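You operate a simulated robot arm through the tools that you are given. There is no shell and no other tool.

You run a simulated robot arm. Do the job below in one go: nothing can be reset, and whatever is moved stays where it is left.

TASK
Close the air board: shut its three valves, vent it, dials A and C down to 3 bar.
Fine: vent after the valves are shut, till the branch needles stand at zero; the couplers stay in their sockets, dial B stays.
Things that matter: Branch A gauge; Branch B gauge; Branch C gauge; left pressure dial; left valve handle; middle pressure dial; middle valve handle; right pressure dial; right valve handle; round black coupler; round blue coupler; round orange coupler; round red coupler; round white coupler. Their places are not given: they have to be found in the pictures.

It is judged by the outcome, as a careful person would: the job done as asked, and still so three seconds after it is handed in. It fails if anything else is knocked over, pushed out of place, dropped, spilled or broken.

THE ROBOT
A 7-joint arm with a two-finger parallel gripper, fixed in place. Base frame: the origin is at the foot of the arm, x ahead of it, y to its left, z up; the work surface is at about z = 800. Readings come in mm, degrees, newtons and seconds.
Its first joint turns from -166.0 to 166.0 degrees. Payload 4.4 kg.
The tool frame sits at the grasp point between the pads (the TCP): z along the fingers, y along the line on which they close. The tips reach 23 mm beyond it. The gripper opens to 94 mm. The fingers are 38 mm wide and 10 mm thick; the gripper's body (54 by 96 mm) begins 39 mm behind the TCP.
Orientation is told as [roll, pitch, yaw] about the base's x, y, z axes, in that order, counted from this pose: with the fingers straight down and closing along the base's y, the tool's x points along the base's -x, its y along +y and its z along -z.

THE INTERFACE
- The arm moves only by the tool step_arm. Its arguments are lists of equal length, an entry for each row: "offset": the shift along the tool's x, y, z in units of 50 mm (1.0 is 50 mm), a list of three; "turn": the turn, a rotation vector about the tool's x, y, z in units of 4 degrees (1.0 is 4 degrees), a list of three. In form: {"offset": [[tx, ty, tz], ...], "turn": [[ax, ay, az], ...]}. A call has 1 to 20 rows; each row shifts and turns the commanded pose from where the row before left it, along the tool's axes as they then stand. "hand" is the closure, from 0 (fully open) to 1 (shut), set as the call begins (left out, the last holds). A call with a number of a shift or a turn outside -1 to 1 is refused whole. A row lasts 0.2 s, in which the tool goes at most 50 mm and 8.6 degrees; a call with a longer step from one row to the next is refused whole, and so is a gripper value outside its range. Where a pose cannot be reached the arm comes as near as it can. A force on the tool above 70 N (or 10 N above the force at the start of the call, whichever is more), or a blocked arm, ends the call early, and 0.2 s more pass. The fingers move at their own pace (about 108 mm/s each) and stop on an object; they squeeze with about 30 N. The grip force told is the motor's: it shows also when the fingers shut on nothing. Time passes only in rows, and 0.2 s behind the last, so rows that do not move let the fingers close. It gives the time, the measured TCP pose, the force on the tool (base axes), the opening and the grip force at its end, in the units of the frame above (readings bear some noise), with the torque about the TCP (base axes, N m) and any sound that the robot's microphone picked up.
- Cameras (640 x 400 px; columns grow to the right, rows downward): "scene" is fixed at [222.4, 499.6, 1458.9]; the picture's right is [0.17, -0.99, 0.00], its down [-0.77, -0.13, -0.62] and it looks along [0.61, 0.11, -0.78] (base axes); focal length 259 px, centre (320, 200). "wrist" rides on the gripper at [86, 16, -75] in the tool frame; the picture's right is [-0.18, 0.98, 0.00], its down [-0.58, -0.11, -0.81] and it looks along [-0.79, -0.15, 0.59] (tool axes); focal length 243 px, centre (320, 200).
- grab_frame(camera): a new picture of that camera. It takes no simulated time.
- pixel_to_xyz(camera, pixels): for up to 12 pixels [column, row] of the newest picture of that camera ("zoom" is the newest enlarged one), the place [x, y, z] in the base frame of the surface seen there, good to about 2 mm. It takes no simulated time.
- close_up(camera, box): a new picture of the part [left, top, right, bottom] of that camera's present view, enlarged. It takes no simulated time.
- sign_off(): hands the job in; it is judged then, once.

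Unless the task says otherwise, let go and move clear before handing in.

The tools are called after "Request:" as a command line: name --argument value ..., lists and objects as JSON in quotes. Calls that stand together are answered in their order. step_arm: Moves the arm, as the interface text tells. Its arguments: {"type":"object","properties":{"offset":{"type":"array"},"turn":{"type":"array"},"hand":{"type":"number"}},"required":["offset","turn"]} The other tools are called the same way: grab_frame (camera) takes a picture; pixel_to_xyz (camera, pixels) gives the place of the surface under pixels of a picture; close_up (camera, box) takes an enlarged picture of a part of a camera's view; sign_off () hands the job in.

At the start:

```text
clock: 0.0
eef_pos: [722.3, 241.2, 1154.1]
orientation: [0.1, 0.1, -0.1]
force: [0.3, 0.5, -0.8]
torque: [0.0, 0.01, 0.01]
opening: 94.0
grasp_force: 0.1
```

scene: 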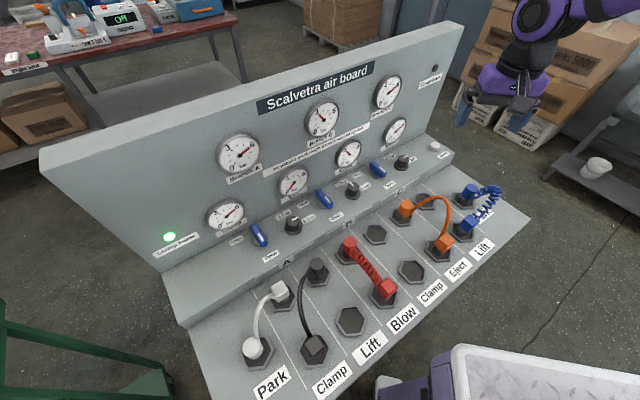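
wrist: 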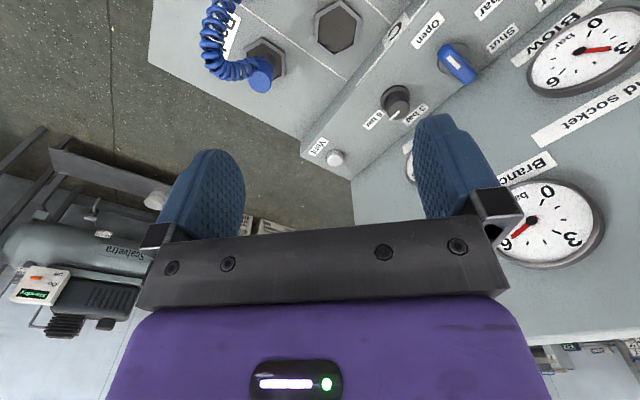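

The scene picture shows a board with seven gauges, three blue valve handles (near pixels 258,235; 324,199; 377,169), three black dials (293,225; 352,190; 402,162) and a vent button (435,146). I'll enlarge these areas.

Request:
close_up --camera "scene" --box '[200, 180, 340, 270]'

Request:
close_up --camera "scene" --box '[310, 120, 450, 210]'

Request:
close_up --camera "scene" --box '[200, 60, 440, 210]'

Request:
close_up --camera "wrist" --box '[290, 0, 640, 220]'

```text
4.44 times, centred on (270, 225) of scene
```

zoom: 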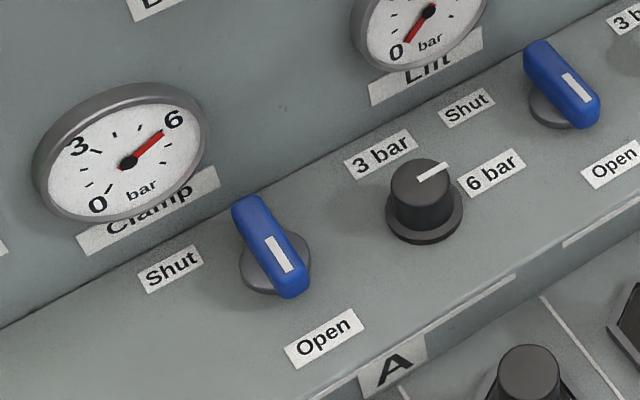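

```text
4.44 times, centred on (380, 165) of scene
```

zoom: 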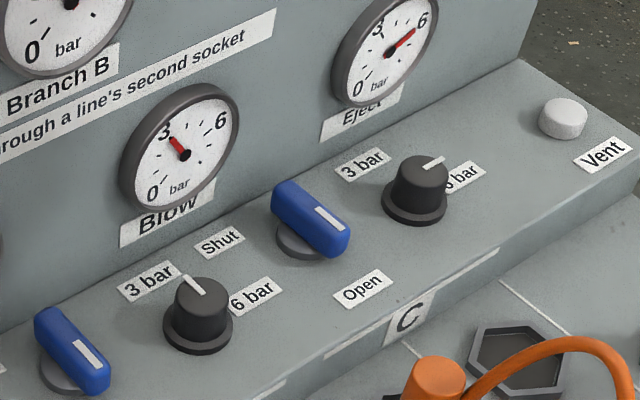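

```text
2.67 times, centred on (320, 135) of scene
```

zoom: 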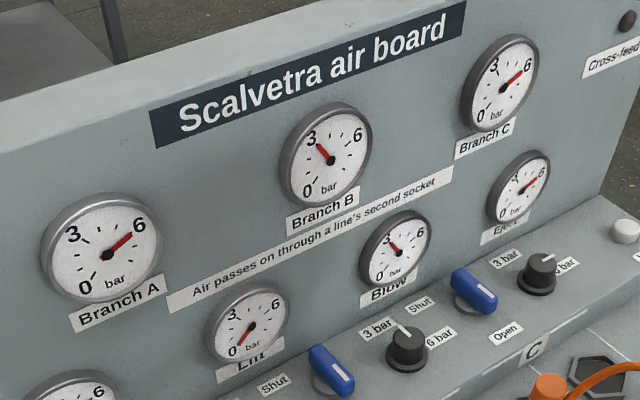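

```text
1.82 times, centred on (465, 110) of wrist
```

zoom: 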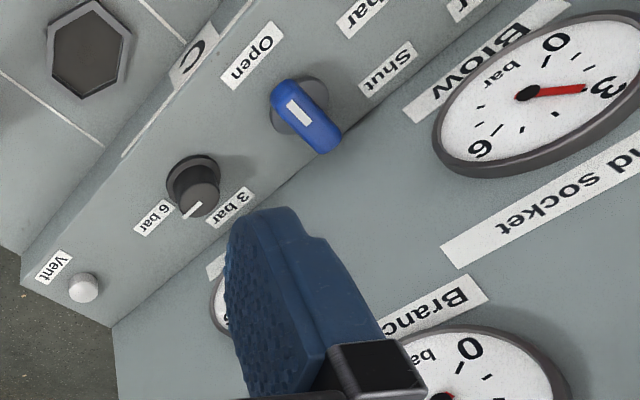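

All three valves stand with their white mark towards the Open label. Dials A and C point at 6 bar and B at 3 bar. Next I measure positions of handles, labels and dials.

Request:
close_up --camera "scene" --box '[200, 180, 340, 270]'

Request:
pixel_to_xyz --camera "zoom" --pixels '[[250, 205], [292, 290], [272, 250], [250, 283], [170, 268], [324, 338], [418, 180], [380, 155], [490, 172], [450, 235], [200, 330], [420, 300]]'

Request:
pixel_to_xyz --camera "zoom" --pixels '[[540, 50], [590, 118], [562, 85], [540, 110], [468, 107], [612, 162], [419, 172], [440, 165], [395, 215], [430, 240], [10, 330], [300, 388]]'

Request:
close_up --camera "scene" --box '[310, 120, 450, 210]'

Request:
pixel_to_xyz --camera "zoom" --pixels '[[283, 190], [342, 248], [312, 215], [290, 243], [220, 242], [362, 289], [420, 170], [440, 160], [360, 163], [465, 176], [562, 110], [562, 130]]'

Request:
pixel_to_xyz --camera "zoom" --pixels '[[45, 318], [103, 385], [75, 350], [200, 290], [187, 278], [150, 280], [255, 295], [606, 155], [520, 200], [250, 235], [530, 70], [200, 350]]'

```text
4.44 times, centred on (270, 225) of scene
```

zoom: 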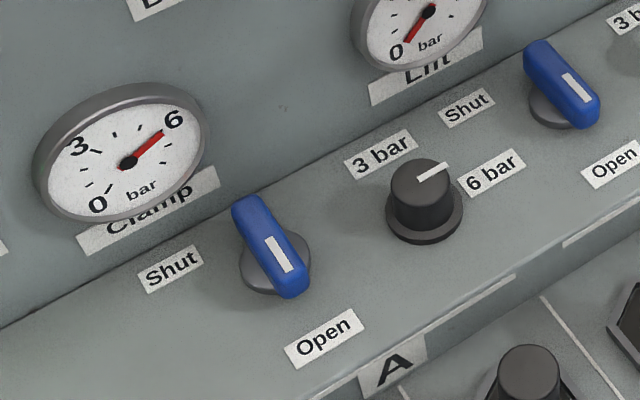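

```text
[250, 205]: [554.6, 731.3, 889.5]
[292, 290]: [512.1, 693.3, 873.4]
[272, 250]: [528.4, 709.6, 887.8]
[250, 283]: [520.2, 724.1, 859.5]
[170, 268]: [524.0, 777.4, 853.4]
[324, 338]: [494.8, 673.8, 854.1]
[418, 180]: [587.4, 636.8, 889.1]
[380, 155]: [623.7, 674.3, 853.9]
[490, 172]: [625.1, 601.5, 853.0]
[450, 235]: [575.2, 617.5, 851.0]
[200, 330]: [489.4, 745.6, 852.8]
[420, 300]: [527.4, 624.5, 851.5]
```

```text
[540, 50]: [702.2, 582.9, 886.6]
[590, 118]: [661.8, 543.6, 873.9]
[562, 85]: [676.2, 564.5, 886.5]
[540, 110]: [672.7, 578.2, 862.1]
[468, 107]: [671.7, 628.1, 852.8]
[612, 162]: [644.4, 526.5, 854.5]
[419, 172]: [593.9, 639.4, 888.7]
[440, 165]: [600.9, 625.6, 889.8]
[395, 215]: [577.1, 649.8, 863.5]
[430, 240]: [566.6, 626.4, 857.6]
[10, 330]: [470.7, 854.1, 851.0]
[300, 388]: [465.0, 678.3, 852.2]
```

```text
4.44 times, centred on (380, 165) of scene
```

zoom: 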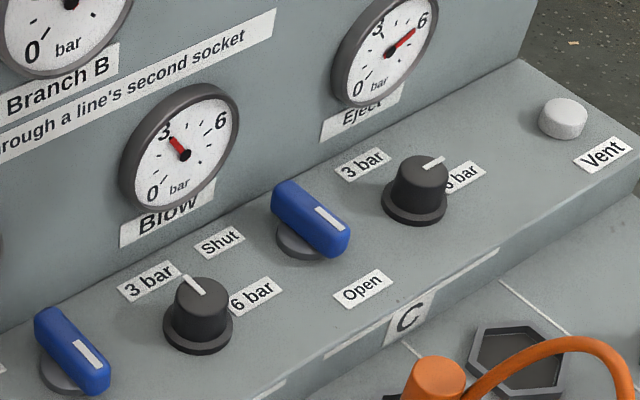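

```text
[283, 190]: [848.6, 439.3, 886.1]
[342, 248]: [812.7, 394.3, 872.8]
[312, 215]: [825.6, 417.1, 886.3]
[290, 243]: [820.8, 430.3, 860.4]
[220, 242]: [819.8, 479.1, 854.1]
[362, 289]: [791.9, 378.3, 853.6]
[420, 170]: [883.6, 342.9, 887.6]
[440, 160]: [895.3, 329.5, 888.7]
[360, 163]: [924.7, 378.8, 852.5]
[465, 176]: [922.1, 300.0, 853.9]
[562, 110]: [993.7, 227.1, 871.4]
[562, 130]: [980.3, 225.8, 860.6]
```

```text
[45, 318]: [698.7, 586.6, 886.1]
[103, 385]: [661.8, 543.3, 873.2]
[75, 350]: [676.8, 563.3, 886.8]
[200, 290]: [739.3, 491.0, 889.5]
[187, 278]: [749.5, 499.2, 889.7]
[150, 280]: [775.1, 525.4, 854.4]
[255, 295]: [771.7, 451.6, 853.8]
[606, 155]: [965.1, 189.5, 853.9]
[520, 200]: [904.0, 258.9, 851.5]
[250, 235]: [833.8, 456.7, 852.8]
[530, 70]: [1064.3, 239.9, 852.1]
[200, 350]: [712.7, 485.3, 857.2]
```

The ledge top is level at z≈852, with the board running along (0.71,-0.71) and the panel behind it. I'll check the panel face, the line gauges, the lamp and the cross-feed label, since clearance behind the handles matters.

Request:
close_up --camera "scene" --box '[400, 40, 470, 110]'

Request:
close_up --camera "scene" --box '[130, 210, 230, 280]'

Request:
close_up --camera "scene" --box '[220, 160, 520, 400]'

Request:
pixel_to_xyz --camera "scene" --pixels '[[226, 217], [225, 232], [208, 220], [242, 211], [293, 183], [348, 155], [396, 131], [260, 210], [330, 170], [45, 165], [463, 27], [420, 120]]'

```text
5.71 times, centred on (435, 75) of scene
```

zoom: 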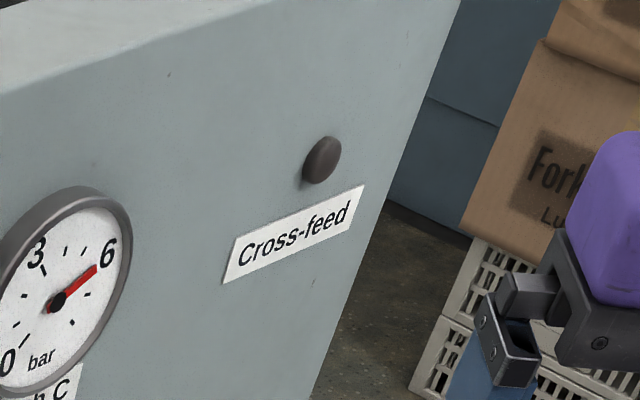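

```text
5.71 times, centred on (180, 245) of scene
```

zoom: 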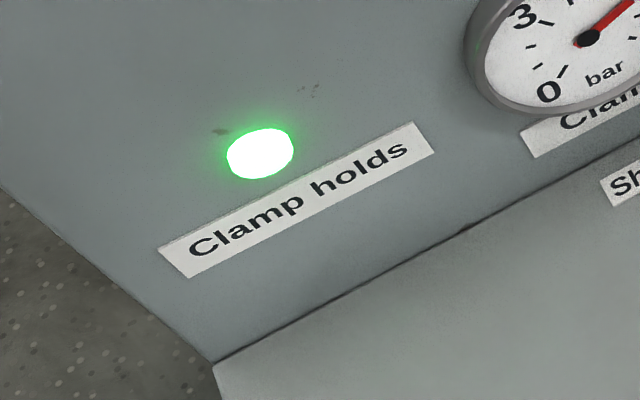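

```text
1.67 times, centred on (370, 280) of scene
```

zoom: 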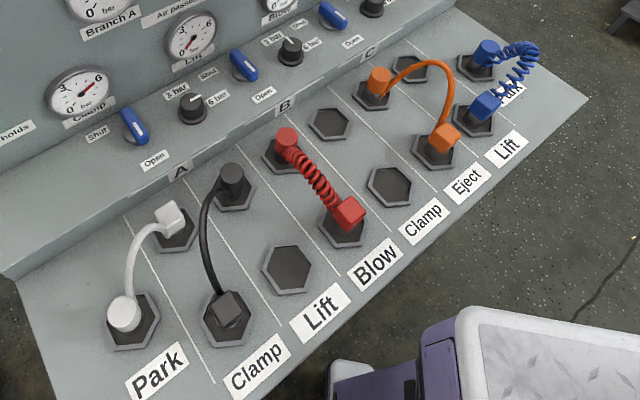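

```text
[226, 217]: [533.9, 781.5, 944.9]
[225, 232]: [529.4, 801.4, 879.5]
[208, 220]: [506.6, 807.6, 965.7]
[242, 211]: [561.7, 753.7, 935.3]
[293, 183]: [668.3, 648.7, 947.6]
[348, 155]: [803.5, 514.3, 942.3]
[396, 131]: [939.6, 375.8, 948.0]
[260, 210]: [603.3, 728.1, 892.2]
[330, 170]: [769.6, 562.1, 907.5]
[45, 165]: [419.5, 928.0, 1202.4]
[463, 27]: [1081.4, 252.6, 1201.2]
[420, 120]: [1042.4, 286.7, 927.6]
```

The panel face lies about 60 mm behind the handles, and the gauges protrude another 12 mm. I'll work with the gripper squared to the board (yaw +45°) and push the handles with shut fingers rather than twist near the panel. First I turn in place, high up.

Request:
step_arm --offset '[[0, 0, 0], [0, 0, 0], [0, 0, 0], [0, 0, 0], [0, 0, 0], [0, 0, 0], [0, 0, 0], [0, 0, 0], [0, 0, 0], [0, 0, 0], [0, 0, 0], [0, 0, 0], [0, 0, 0]]' --turn '[[0, 0, -1], [0, 0, -1], [0, 0, -1], [0, 0, -1], [0, 0, -1], [0, 0, -1], [0, 0, -1], [0, 0, -1], [0, 0, -1], [0, 0, -1], [0, 0, -1], [0, 0, -0.25], [0, 0, 0]]' --hand 1

Request:
grab_frame --camera "wrist"

```text
clock: 2.8
eef_pos: [722.0, 242.7, 1154.1]
orientation: [0.0, 0.0, 45.0]
force: [-0.2, -0.1, 0.3]
torque: [0.01, 0.02, -0.02]
opening: 0.0
grasp_force: 29.7
```

```text
taken
```

wrist: 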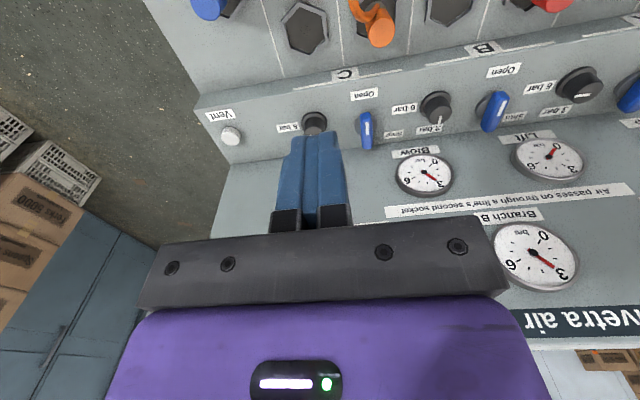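

The turn to yaw 45° worked. The wrist view now shows the controls from the front, so I enlarge it to refine the positions of valve C (367,130), dial C (313,122) and the vent (230,137).

Request:
close_up --camera "wrist" --box '[330, 60, 530, 170]'

Request:
pixel_to_xyz --camera "zoom" --pixels '[[115, 175], [118, 210], [125, 280], [95, 190], [113, 165], [330, 140], [350, 130], [500, 225], [520, 190], [540, 125], [335, 222], [105, 110]]'

Request:
close_up --camera "wrist" --box '[190, 80, 390, 190]'

Request:
pixel_to_xyz --camera "zoom" --pixels '[[130, 165], [130, 180], [130, 195], [100, 105], [395, 145], [395, 130], [320, 150], [560, 115], [563, 150], [572, 220], [540, 130], [130, 230]]'

```text
3.20 times, centred on (430, 115) of wrist
```

zoom: 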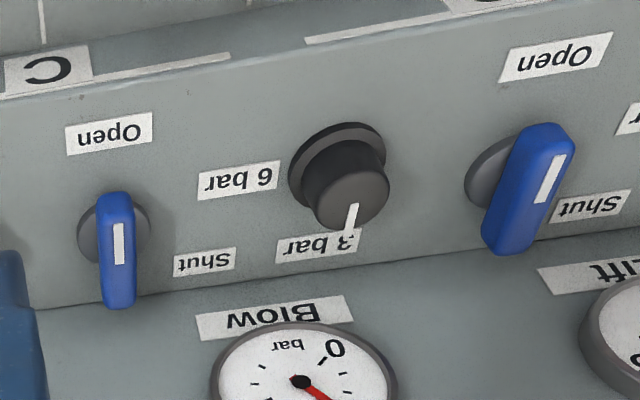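

```text
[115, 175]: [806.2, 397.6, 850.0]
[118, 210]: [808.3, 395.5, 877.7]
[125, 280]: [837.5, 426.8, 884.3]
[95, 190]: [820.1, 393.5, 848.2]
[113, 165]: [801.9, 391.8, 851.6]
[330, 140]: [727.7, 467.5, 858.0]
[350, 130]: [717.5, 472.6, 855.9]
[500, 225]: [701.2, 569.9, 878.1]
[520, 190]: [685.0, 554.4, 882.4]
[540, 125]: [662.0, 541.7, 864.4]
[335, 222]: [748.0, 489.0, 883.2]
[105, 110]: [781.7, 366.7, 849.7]
```

```text
3.20 times, centred on (290, 135) of wrist
```

zoom: 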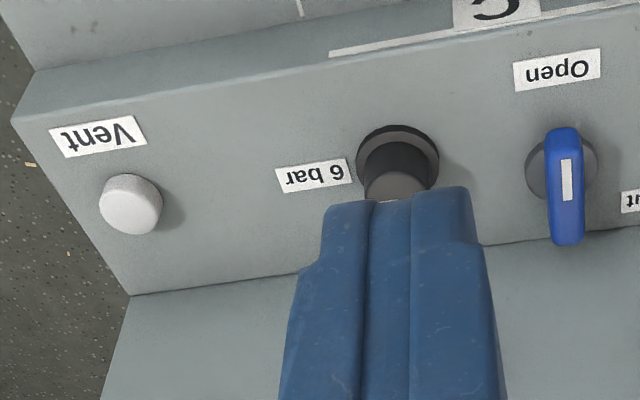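

```text
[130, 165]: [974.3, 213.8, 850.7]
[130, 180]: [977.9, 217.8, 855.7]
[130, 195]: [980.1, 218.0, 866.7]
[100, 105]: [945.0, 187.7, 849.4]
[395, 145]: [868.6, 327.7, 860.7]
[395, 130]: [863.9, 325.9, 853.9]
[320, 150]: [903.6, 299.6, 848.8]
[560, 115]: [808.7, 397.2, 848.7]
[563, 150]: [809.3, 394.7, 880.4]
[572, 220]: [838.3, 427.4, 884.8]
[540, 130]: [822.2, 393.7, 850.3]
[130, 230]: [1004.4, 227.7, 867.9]
```

Valve C's centre is at about (828,416), its handle is about 60 mm long, and its top is at z≈887. I move to the right of its front end and lower the shut fingers to z≈950 before checking.

Request:
step_arm --offset '[[-0.83, 0.09, 0], [-0.83, 0.09, 0], [-0.83, 0.09, 0], [-0.83, 0.09, 0], [0, 0, 0.8], [0, 0, 0.8], [0, 0, 0.8], [0, 0, 0.8], [0, 0, 0.8], [0, 0, 0.1], [0, 0, 0]]' --turn '[[0, 0, 0], [0, 0, 0], [0, 0, 0], [0, 0, 0], [0, 0, 0], [0, 0, 0], [0, 0, 0], [0, 0, 0], [0, 0, 0], [0, 0, 0], [0, 0, 0]]'

Request:
grab_frame --camera "wrist"

Request:
grab_frame --camera "scene"

```text
clock: 5.2
eef_pos: [827.2, 373.5, 948.0]
orientation: [0.0, 0.1, 45.1]
force: [0.3, -0.7, -0.4]
torque: [0.01, 0.01, -0.01]
opening: 0.0
grasp_force: 30.2
```

```text
taken
```

wrist: 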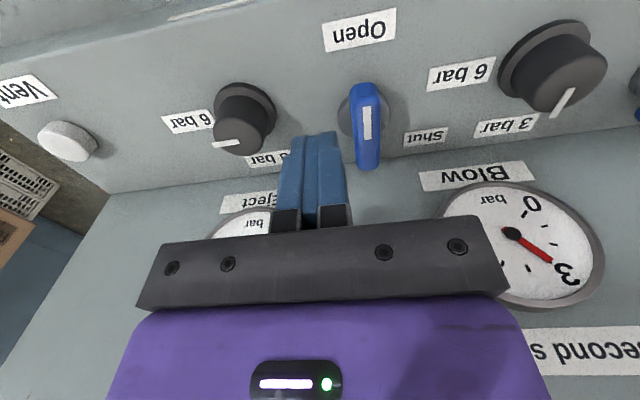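

```text
taken
```

scene: 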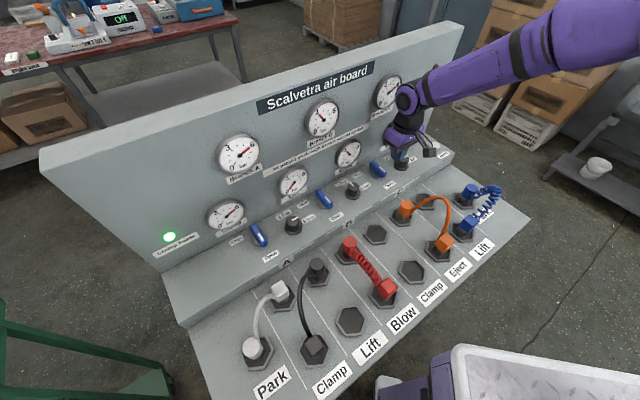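

The fingers hang just right of valve C, as intended. I lower them to z≈889 and push the front end left in small steps.

Request:
step_arm --offset '[[0, 0, 0.4], [0, 0, 0.4], [0, 0, 0.38], [0, 0.15, 0], [0, 0.15, 0], [0, 0.15, 0], [0, 0.15, 0], [0, 0.15, 0], [0, 0, 0]]' --turn '[[0, 0, 0], [0, 0, 0], [0, 0, 0], [0, 0, 0], [0, 0, 0], [0, 0, 0], [0, 0, 0], [0, 0, 0], [0, 0, 0]]'

Request:
grab_frame --camera "wrist"

```text
clock: 7.2
eef_pos: [801.0, 399.1, 890.6]
orientation: [0.0, 0.0, 45.0]
force: [-0.2, -0.2, 0.5]
torque: [-0.01, -0.02, -0.04]
opening: 0.0
grasp_force: 30.1
```

```text
taken
```

wrist: 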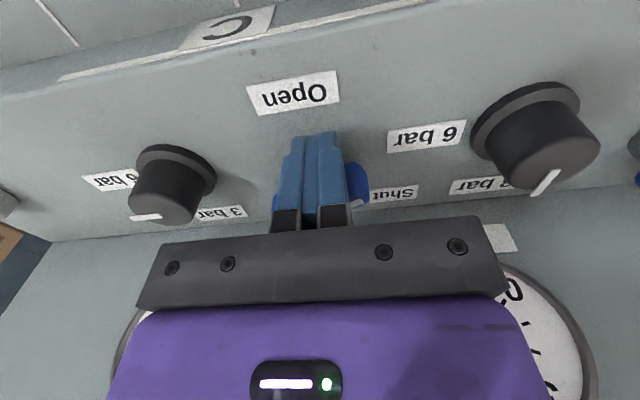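

The handle is turning freely: its blue end now shows at the right of the fingers (355,182). I continue left and then push back towards the panel a little.

Request:
step_arm --offset '[[0, 0.12, 0], [0, 0.12, 0], [-0.06, 0.04, 0], [-0.06, 0, 0], [0, 0, 0]]' --turn '[[0, 0, 0], [0, 0, 0], [0, 0, 0], [0, 0, 0], [0, 0, 0]]'

Request:
close_up --camera "scene" --box '[340, 70, 450, 200]'

Request:
grab_frame --camera "wrist"

```text
clock: 8.4
eef_pos: [796.1, 411.9, 890.1]
orientation: [0.0, 0.1, 44.9]
force: [-1.2, 0.0, 0.5]
torque: [0.0, 0.01, 0.06]
opening: 0.0
grasp_force: 30.4
```

```text
3.08 times, centred on (395, 135) of scene
```

zoom: 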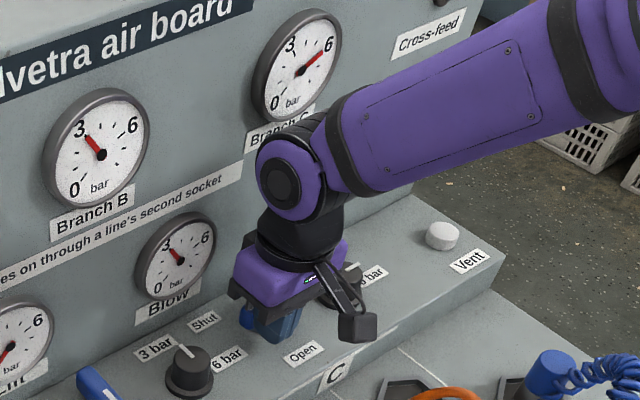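

```text
taken
```

wrist: 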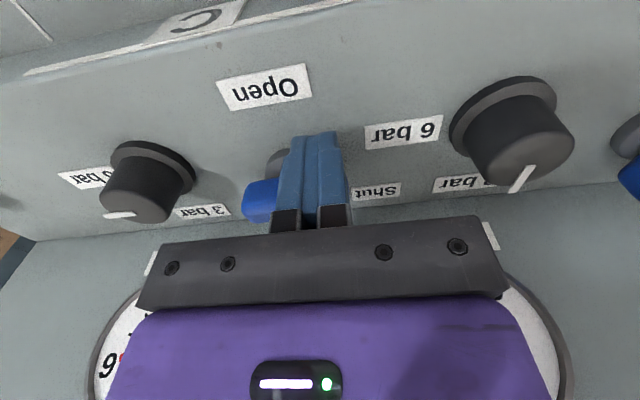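

The force is near zero and the handle's far end now lies to the left (262,200), so it's near 90°. I back off to see its exact angle.

Request:
step_arm --offset '[[0.5, 0, 0], [0.5, 0, -0.4], [0.5, 0, -0.8], [0, 0, -0.8], [0, 0, 0]]' --turn '[[0, 0, 0], [0, 0, 0], [0, 0, 0], [0, 0, 0], [0, 0, 0]]'

Request:
close_up --camera "wrist" --box '[220, 40, 520, 230]'

Request:
close_up --camera "scene" --box '[330, 100, 450, 200]'

```text
clock: 9.6
eef_pos: [741.4, 358.9, 990.0]
orientation: [0.0, -0.1, 45.1]
force: [-0.3, 0.3, -0.3]
torque: [-0.02, 0.05, 0.0]
opening: 0.1
grasp_force: 30.7
```

```text
2.11 times, centred on (370, 135) of wrist
```

zoom: 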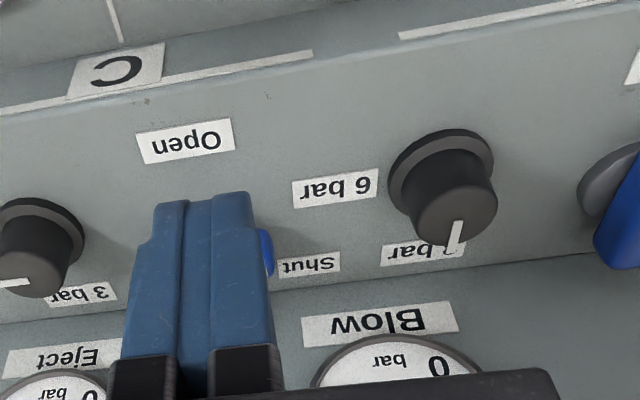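

```text
4.00 times, centred on (390, 150) of scene
```

zoom: 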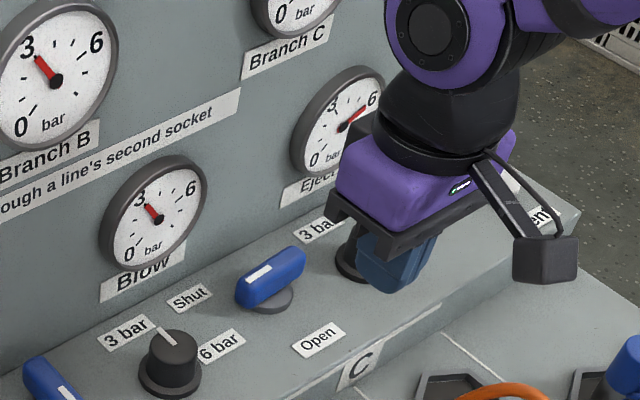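

The handle now lies across with its mark to the left. I measure the actual angle against the Shut label.

Request:
pixel_to_xyz --camera "zoom" --pixels '[[250, 280], [270, 268], [295, 255], [240, 288], [188, 298], [303, 250], [262, 300], [280, 300]]'

```text
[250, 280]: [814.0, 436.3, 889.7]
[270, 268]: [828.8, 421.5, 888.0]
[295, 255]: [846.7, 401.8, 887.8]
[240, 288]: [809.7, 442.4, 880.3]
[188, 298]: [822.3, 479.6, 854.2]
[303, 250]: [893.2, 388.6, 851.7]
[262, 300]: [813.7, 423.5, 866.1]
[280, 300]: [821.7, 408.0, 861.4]
```

The handle stands at about 91° from Open. To learn whether this is the stop or whether it travels on to the Shut label, I come back down in front of its left end and nudge it gently.

Request:
step_arm --offset '[[-0.65, 0.04, 0], [-0.65, 0.04, 0.4], [0, 0, 0.8], [0, 0, 0.8], [-0.06, 0, 0], [-0.06, 0, 0], [-0.06, 0, 0], [-0.06, 0, 0], [0, 0, 0]]' --turn '[[0, 0, 0], [0, 0, 0], [0, 0, 0], [0, 0, 0], [0, 0, 0], [0, 0, 0], [0, 0, 0], [0, 0, 0], [0, 0, 0]]'

Request:
grab_frame --camera "wrist"

Request:
close_up --camera "scene" --box '[330, 70, 450, 200]'

```text
clock: 11.6
eef_pos: [791.9, 417.5, 889.2]
orientation: [0.0, 0.0, 45.1]
force: [-0.9, -0.3, 0.5]
torque: [-0.01, -0.01, -0.01]
opening: 0.0
grasp_force: 29.6
```

```text
taken
```

wrist: 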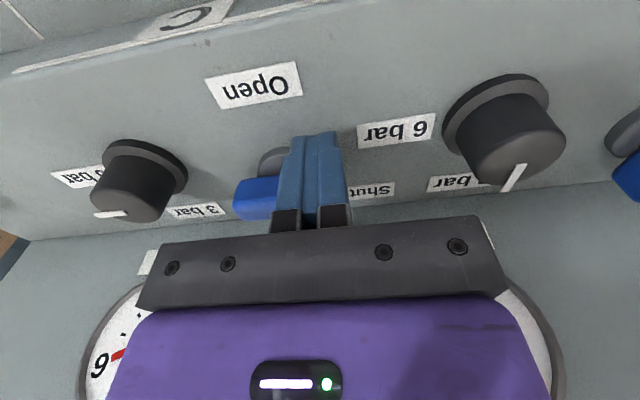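

```text
3.08 times, centred on (390, 135) of scene
```

zoom: 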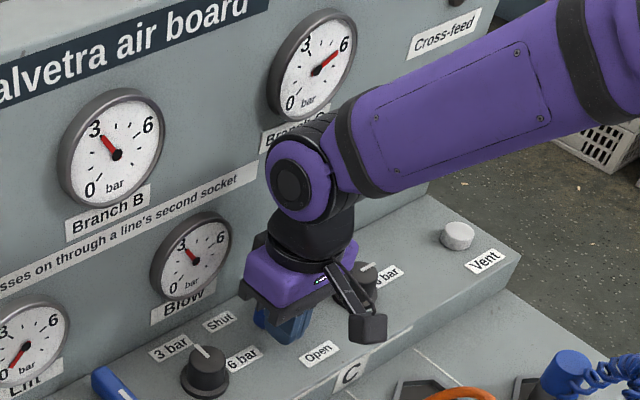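

The fingers touch the handle again with no real force. I press 6 mm further in small steps.

Request:
step_arm --offset '[[-0.04, 0, 0], [-0.04, 0, 0], [-0.04, 0, 0], [0, 0, 0]]' --turn '[[0, 0, 0], [0, 0, 0], [0, 0, 0], [0, 0, 0]]'

Request:
grab_frame --camera "wrist"

```text
clock: 12.5
eef_pos: [794.1, 418.0, 888.1]
orientation: [0.0, 0.9, 45.0]
force: [-26.2, -25.9, 15.6]
torque: [0.08, -0.17, -0.11]
opening: 0.0
grasp_force: 29.8
stopped in row 4: the force on the tool passed its limit at 73 N (the readings are from after the stop); the commanded pose is now the measured one
```

```text
taken
```

wrist: 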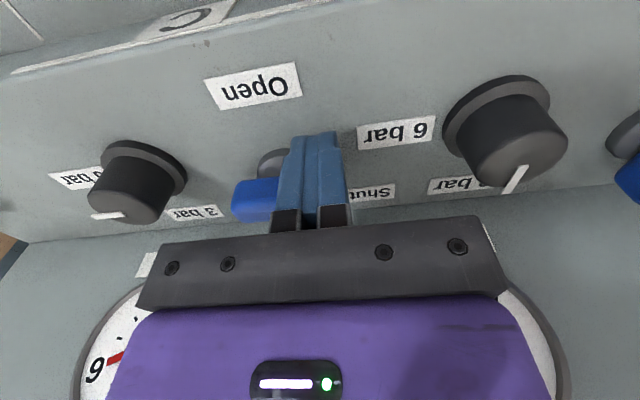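

There is a hard stop at about 90°, so valve C is shut. I back away, correct the small tilt and go to the right of valve B's front end at (678,564).

Request:
step_arm --offset '[[0.4, 0, 0], [0.6, 0, -0.4], [0, 0, -1], [0, 0.78, 0], [0, 0.78, 0], [0, 0.78, 0], [0, 0.76, 0], [-0.4, 0, 0], [-0.4, 0, 0], [0, 0, 0]]' --turn '[[0, 0, 0], [0, 0, 0], [0.16, -0.16, 0], [0, 0, 0], [0, 0, 0], [0, 0, 0], [0, 0, 0], [0, 0, 0], [0, 0, 0], [0, 0, 0]]'

Request:
grab_frame --camera "wrist"

Request:
grab_frame --camera "scene"

```text
clock: 14.7
eef_pos: [679.1, 524.0, 956.7]
orientation: [-0.7, 0.1, 45.0]
force: [-0.5, -0.1, -0.3]
torque: [0.01, 0.04, 0.02]
opening: 0.1
grasp_force: 30.2
```

```text
taken
```

wrist: 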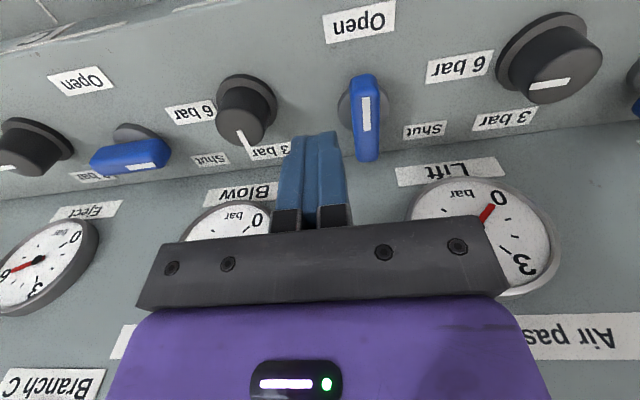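

```text
taken
```

scene: 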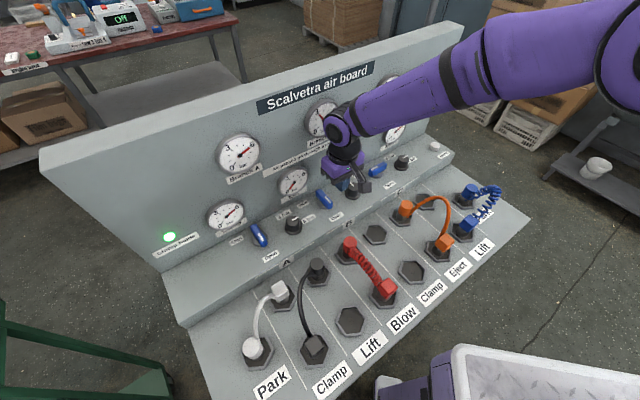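

The fingers are placed right of valve B. I lower and sweep left, keeping clear of the stop.

Request:
step_arm --offset '[[0, 0, 0.45], [0, 0, 0.45], [0, 0, 0.44], [0.02, 0.15, 0], [0, 0.15, 0], [0, 0.15, 0], [0, 0.15, 0], [0, 0.15, 0], [0, 0.12, 0], [0, 0.11, 0], [-0.04, 0, 0], [-0.04, 0, 0], [0, 0, 0]]' --turn '[[-0.12, -0.12, 0], [0, 0, 0], [0, 0, 0], [0, 0, 0], [0, 0, 0], [0, 0, 0], [0, 0, 0], [0, 0, 0], [0, 0, 0], [0, 0, 0], [0, 0, 0], [0, 0, 0], [0, 0, 0]]'

Request:
grab_frame --camera "wrist"

Request:
close_up --camera "scene" --box '[270, 100, 450, 220]'

```text
clock: 17.5
eef_pos: [648.4, 559.3, 890.5]
orientation: [-0.1, -0.5, 45.0]
force: [0.1, -0.2, -0.2]
torque: [0.02, 0.0, 0.0]
opening: 0.0
grasp_force: 30.0
```

```text
taken
```

wrist: 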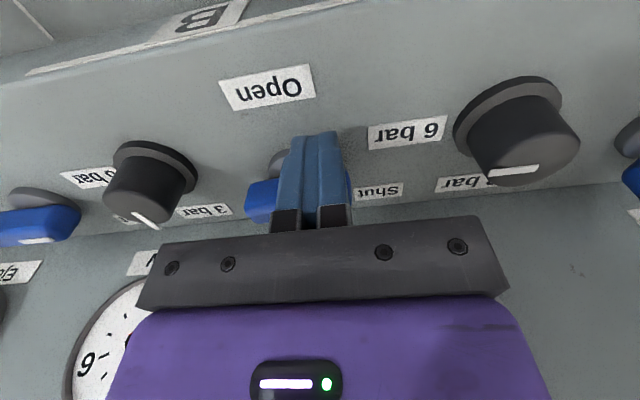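

```text
3.33 times, centred on (360, 160) of scene
```

zoom: 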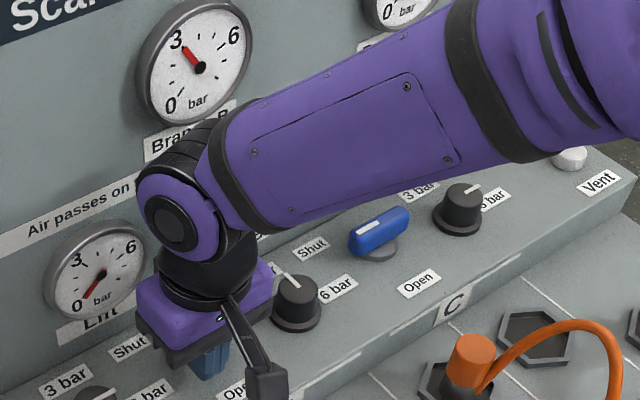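

Valve B's handle now lies across too, again without force. I nudge it 2 to 3 mm to seat it against its stop.

Request:
step_arm --offset '[[-0.02, 0, 0], [-0.02, 0, 0], [0, 0, 0]]' --turn '[[0, 0, 0], [0, 0, 0], [0, 0, 0]]'

```text
clock: 18.3
eef_pos: [649.3, 561.0, 889.0]
orientation: [-0.1, -0.5, 45.0]
force: [-0.9, 0.2, -0.8]
torque: [-0.02, 0.04, 0.04]
opening: 0.0
grasp_force: 29.9
```

Request:
step_arm --offset '[[-0.02, 0, 0], [-0.02, 0, 0], [0, 0, 0]]' --turn '[[0, 0, 0], [0, 0, 0], [0, 0, 0]]'

```text
clock: 19.1
eef_pos: [650.1, 560.1, 889.2]
orientation: [-0.2, -0.5, 45.0]
force: [-14.5, -18.4, 7.2]
torque: [-0.5, 0.1, -0.08]
opening: 0.1
grasp_force: 30.4
```

The force rose to 23 N, so valve B is on its stop. I back off and move to valve A.

Request:
step_arm --offset '[[0.4, 0, 0], [0.5, 0, -0.4], [0, 0, -0.9], [0, 0.8, 0], [0, 0.8, 0], [0, 0.8, 0], [0, 0.82, 0], [-0.4, 0, 0], [-0.4, 0, 0], [0, 0, 0]]' --turn '[[0, 0, 0], [0, 0, 0], [0, 0, 0], [0, 0, 0], [0, 0, 0], [0, 0, 0], [0, 0, 0], [0, 0, 0], [0, 0, 0], [0, 0, 0]]'

Request:
grab_frame --camera "wrist"

Request:
grab_frame --camera "scene"

```text
clock: 21.3
eef_pos: [532.6, 673.7, 954.0]
orientation: [-0.1, -0.5, 45.0]
force: [-0.1, 0.3, 0.3]
torque: [0.01, 0.02, -0.02]
opening: 0.1
grasp_force: 30.6
```

```text
taken
```

wrist: 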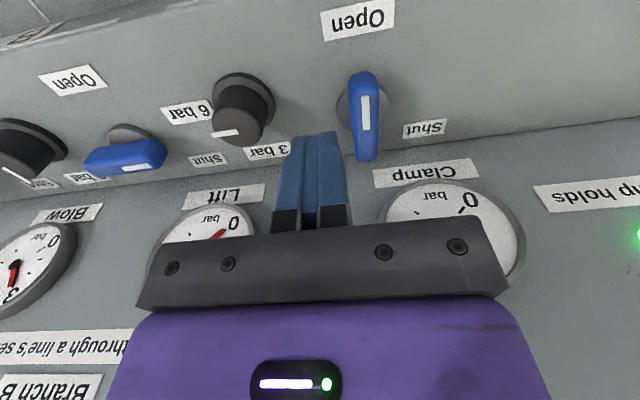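

```text
taken
```

scene: 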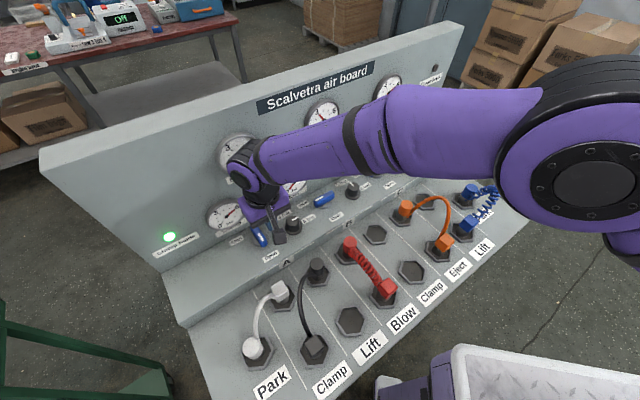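

The fingers stand right of valve A in the same relation as before. I repeat the sweep.

Request:
step_arm --offset '[[0.06, 0, 0.45], [0, 0, 0.45], [0, 0, 0.38], [0, 0.15, 0], [0, 0.15, 0], [0, 0.15, 0], [0, 0.15, 0], [0, 0.15, 0], [0, 0.12, 0], [0, 0.09, 0], [-0.04, 0, 0], [-0.04, 0, 0], [-0.04, 0, 0], [0, 0, 0]]' --turn '[[0, 0, 0], [0, 0, 0], [0, 0, 0], [0, 0, 0], [0, 0, 0], [0, 0, 0], [0, 0, 0], [0, 0, 0], [0, 0, 0], [0, 0, 0], [0, 0, 0], [0, 0, 0], [0, 0, 0], [0, 0, 0]]'

Request:
grab_frame --camera "wrist"

```text
clock: 24.3
eef_pos: [501.9, 708.8, 890.7]
orientation: [-0.1, -0.6, 45.1]
force: [-0.9, -0.8, 0.6]
torque: [0.03, -0.02, 0.01]
opening: 0.0
grasp_force: 29.8
```

```text
taken
```

wrist: 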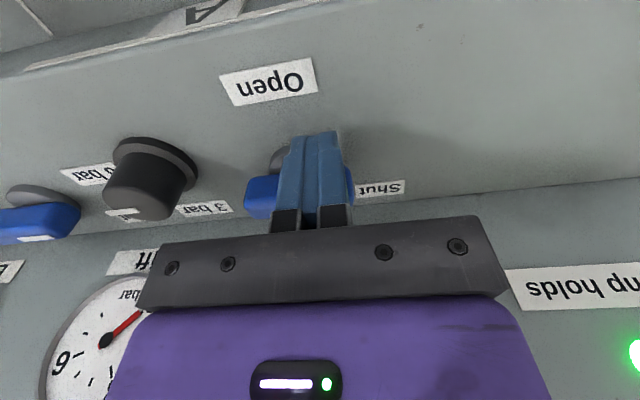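

Valve A lies across as well. I nudge it onto its stop.

Request:
step_arm --offset '[[-0.02, 0, 0], [-0.02, 0, 0], [0, 0, 0]]' --turn '[[0, 0, 0], [0, 0, 0], [0, 0, 0]]'

```text
clock: 25.1
eef_pos: [502.7, 708.4, 890.1]
orientation: [-0.2, -0.4, 45.0]
force: [-10.4, -17.0, 3.3]
torque: [-0.4, 0.16, -0.14]
opening: 0.1
grasp_force: 30.0
```

The force rose to 20 N, so valve A is on its stop too. I back off and lift, then look at all three valves.

Request:
step_arm --offset '[[0.4, 0, 0], [0.6, 0, -0.4], [0.4, 0, -1], [0.4, 0, -1], [0.4, 0, -1], [0, 0, 0]]' --turn '[[0, 0, 0], [0, 0, 0], [0, 0, 0], [0, 0, 0], [0, 0, 0], [0, 0, 0]]'

Request:
grab_frame --camera "scene"

Request:
grab_frame --camera "wrist"

Request:
close_up --camera "scene" --box '[200, 120, 440, 270]'

```text
refused: row 3 steps farther than a row can; nothing moved
```

```text
taken
```

scene: 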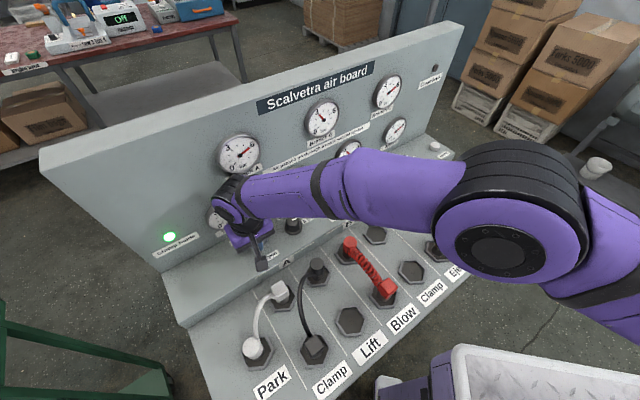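

```text
taken
```

wrist: 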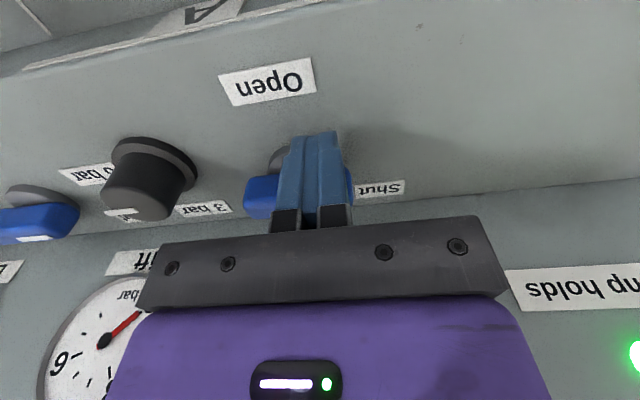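

```text
2.67 times, centred on (320, 195) of scene
```

zoom: 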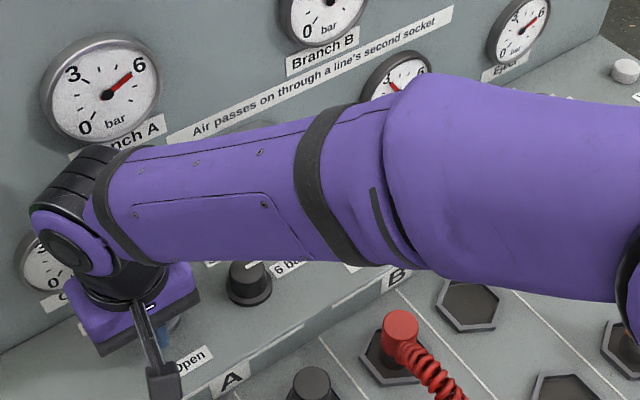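

The call was refused because one row stepped too far. I retry with smaller rows.

Request:
step_arm --offset '[[0.4, 0, 0], [0.6, 0, -0.4], [0.3, 0, -0.8], [0.3, 0, -0.8], [0.3, 0, -0.8], [0.3, 0, -0.8], [0, -0.9, 0], [0, -0.9, 0], [0, 0, 0]]' --turn '[[0, 0, 0], [0, 0, 0], [0, 0, 0], [0, 0, 0], [0, 0, 0], [0, 0, 0], [0, 0, 0], [0, 0, 0], [0, 0, 0]]'

Request:
grab_frame --camera "scene"

Request:
grab_frame --camera "wrist"

Request:
close_up --camera "scene" --box '[200, 120, 440, 270]'

```text
clock: 27.1
eef_pos: [487.1, 566.2, 1071.0]
orientation: [-0.3, -0.5, 45.0]
force: [0.8, 0.4, 0.0]
torque: [0.01, -0.04, -0.04]
opening: 0.0
grasp_force: 30.0
```

```text
taken
```

scene: 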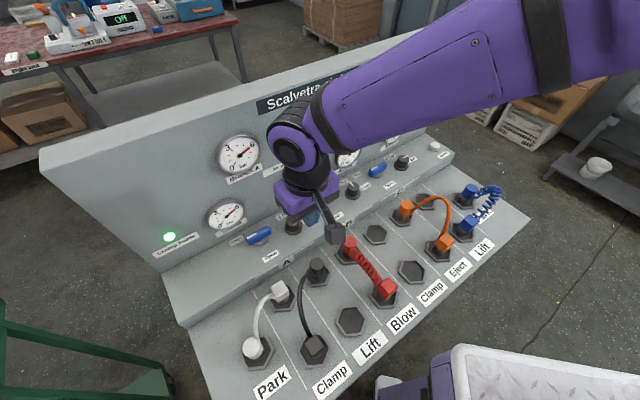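

```text
taken
```

wrist: 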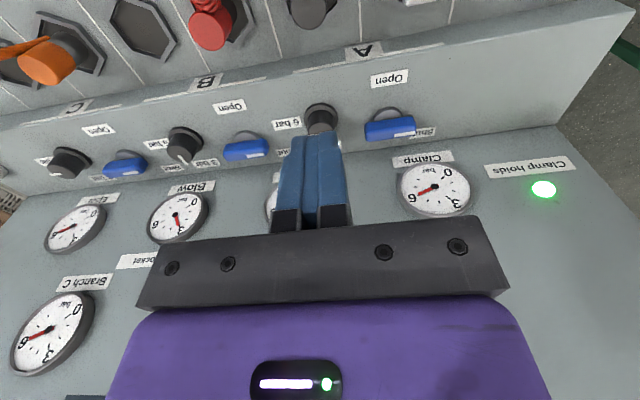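

```text
2.67 times, centred on (320, 195) of scene
```

zoom: 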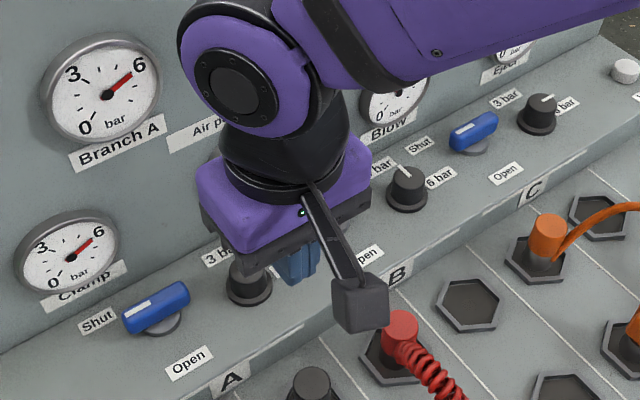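

All three handles point to Shut, and the branch needles still hold pressure. Next comes the vent button at the right end, which lies far out, so I travel there high up and then tilt the tool outward.

Request:
step_arm --offset '[[0, -0.9, 0], [0, -0.9, 0], [0, -0.9, 0], [0, -0.9, 0], [0, -0.9, 0], [0, -0.9, 0], [0, -0.9, 0], [0, -0.9, 0], [0, -0.9, 0], [0, -0.9, 0], [0, -0.9, 0], [0, -0.9, 0], [0, -0.9, 0], [0, 0, 0]]' --turn '[[0, 0, 0], [0, 0, 0], [0, 0, 0], [0, 0, 0], [0, 0, 0], [0, 0, 0], [0, 0, 0], [0, 0, 0], [0, 0, 0], [0, 0, 0], [0, 0, 0], [0, 0, 0], [0, 0, 0], [0, 0, 0]]'

Request:
grab_frame --camera "wrist"

Request:
close_up --camera "scene" --box '[200, 60, 440, 270]'

```text
clock: 30.1
eef_pos: [902.0, 153.9, 1070.9]
orientation: [-0.1, -0.4, 45.0]
force: [-0.2, 0.2, -0.5]
torque: [0.01, 0.02, 0.0]
opening: 0.0
grasp_force: 29.6
```

```text
taken
```

wrist: 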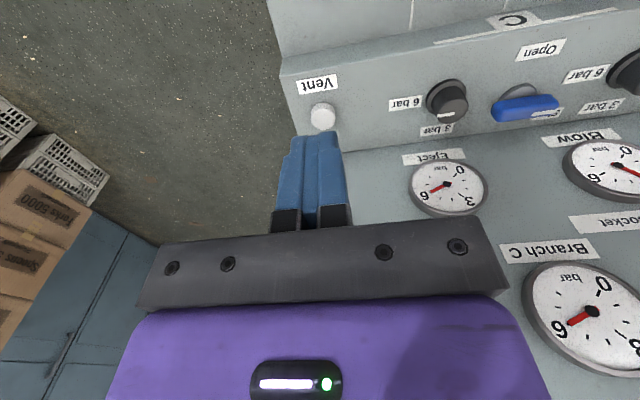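

```text
1.90 times, centred on (320, 165) of scene
```

zoom: 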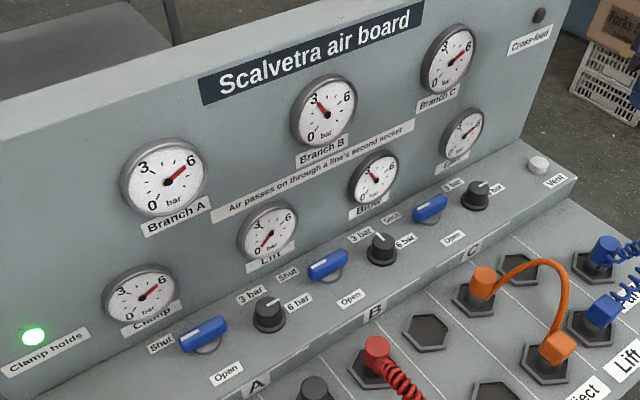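

Request:
close_up --camera "wrist" --box '[260, 60, 400, 150]'

Request:
pixel_to_xyz --camera "zoom" --pixels '[[280, 210], [295, 210], [310, 210], [290, 215], [345, 250], [225, 250], [280, 250], [285, 280], [285, 300], [280, 225]]'

Request:
close_up --camera "scene" --box '[400, 120, 470, 170]'

Request:
pixel_to_xyz --camera "zoom" --pixels '[[320, 230], [320, 215], [290, 235], [350, 230], [320, 250], [320, 265], [340, 215], [300, 225]]'

```text
4.44 times, centred on (330, 105) of wrist
```

zoom: 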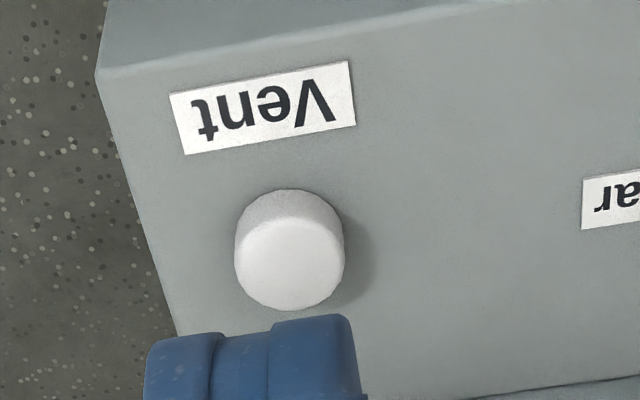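

```text
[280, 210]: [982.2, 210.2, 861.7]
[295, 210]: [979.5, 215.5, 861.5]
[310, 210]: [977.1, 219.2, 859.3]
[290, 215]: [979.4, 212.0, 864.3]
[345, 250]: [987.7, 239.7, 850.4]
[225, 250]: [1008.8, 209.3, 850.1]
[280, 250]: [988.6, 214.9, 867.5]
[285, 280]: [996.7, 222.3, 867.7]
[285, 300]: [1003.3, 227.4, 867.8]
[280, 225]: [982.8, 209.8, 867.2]
```

```text
8.00 times, centred on (435, 145) of scene
```

zoom: 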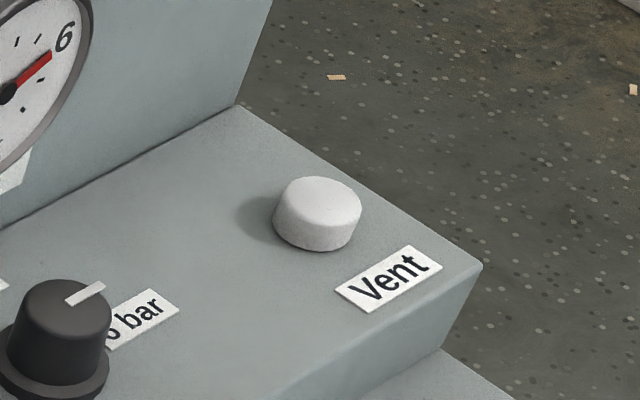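

```text
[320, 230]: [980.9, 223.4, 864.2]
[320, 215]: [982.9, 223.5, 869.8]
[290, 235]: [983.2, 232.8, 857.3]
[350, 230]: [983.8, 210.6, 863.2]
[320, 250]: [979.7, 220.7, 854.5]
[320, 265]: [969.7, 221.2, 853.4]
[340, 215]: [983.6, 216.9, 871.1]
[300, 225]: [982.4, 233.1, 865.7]
```

The button's top centre is at about (993,221,869). I tilt the tool 24° outward and come to a hover just above the button.

Request:
step_arm --offset '[[0, 0, 0], [0, 0, 0], [0, 0, 0], [0, 0, 0], [0, 0, 0], [0, 0, 0], [-0.176, -0.068, 0.74], [-0.176, -0.068, 0.74], [-0.176, -0.068, 0.74], [-0.176, -0.068, 0.74], [-0.176, -0.068, 0.74], [0, 0, 0]]' --turn '[[0, -1, 0], [0, -1, 0], [0, -1, 0], [0, -1, 0], [0, -1, 0], [0, -1, 0], [0, 0, 0], [0, 0, 0], [0, 0, 0], [0, 0, 0], [0, 0, 0], [0, 0, 0]]'

Request:
grab_frame --camera "wrist"

Request:
close_up --camera "scene" --box '[370, 80, 490, 180]'

```text
clock: 32.7
eef_pos: [995.1, 224.6, 920.6]
orientation: [-0.2, -24.6, 45.1]
force: [0.3, 0.4, 0.5]
torque: [0.0, -0.01, 0.01]
opening: 0.0
grasp_force: 29.8
```

```text
taken
```

wrist: 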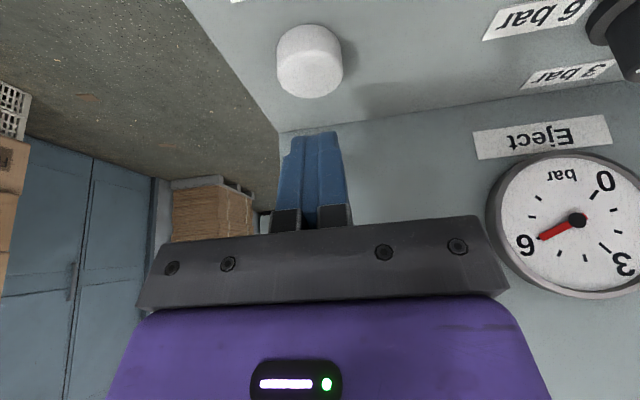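

```text
4.00 times, centred on (430, 130) of scene
```

zoom: 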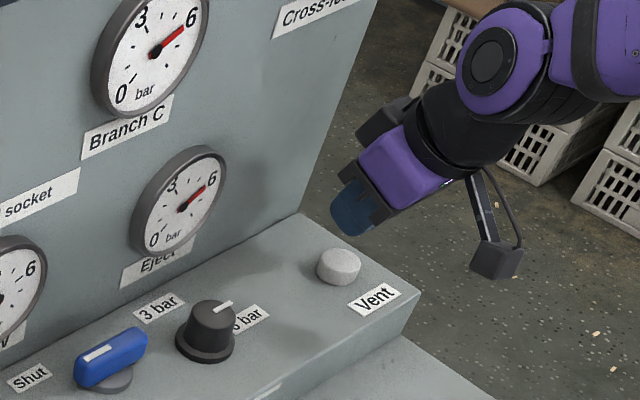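

The fingertips hover about 22 mm above the button, slightly towards its back. I shift 5 mm forward and lower it in steps until contact.

Request:
step_arm --offset '[[0.08, 0, 0.096], [0.08, 0, 0.096], [0.08, 0, 0.096], [0, 0, 0]]' --turn '[[0, 0, 0], [0, 0, 0], [0, 0, 0], [0, 0, 0]]'

Request:
close_up --camera "scene" --box '[400, 100, 470, 160]'

Request:
grab_frame --camera "wrist"

```text
clock: 33.7
eef_pos: [992.0, 221.6, 902.5]
orientation: [-0.2, -24.5, 45.2]
force: [0.0, -0.2, 0.2]
torque: [0.01, -0.03, -0.01]
opening: 0.1
grasp_force: 29.6
```

```text
6.67 times, centred on (435, 130) of scene
```

zoom: 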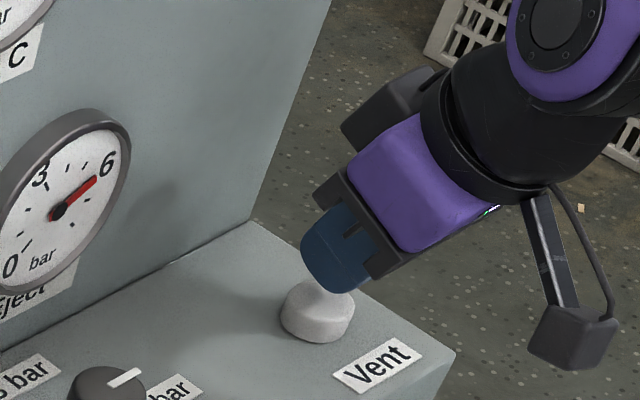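

```text
taken
```

wrist: 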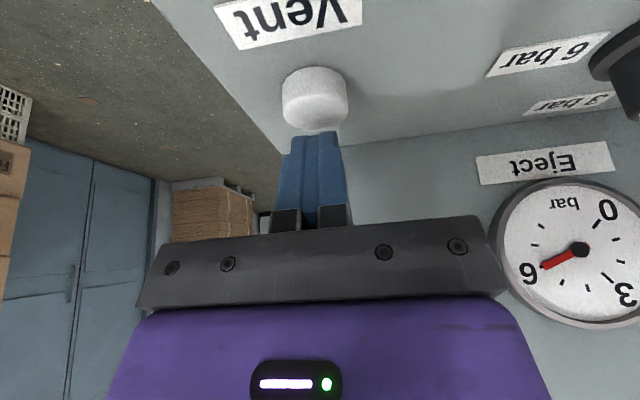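

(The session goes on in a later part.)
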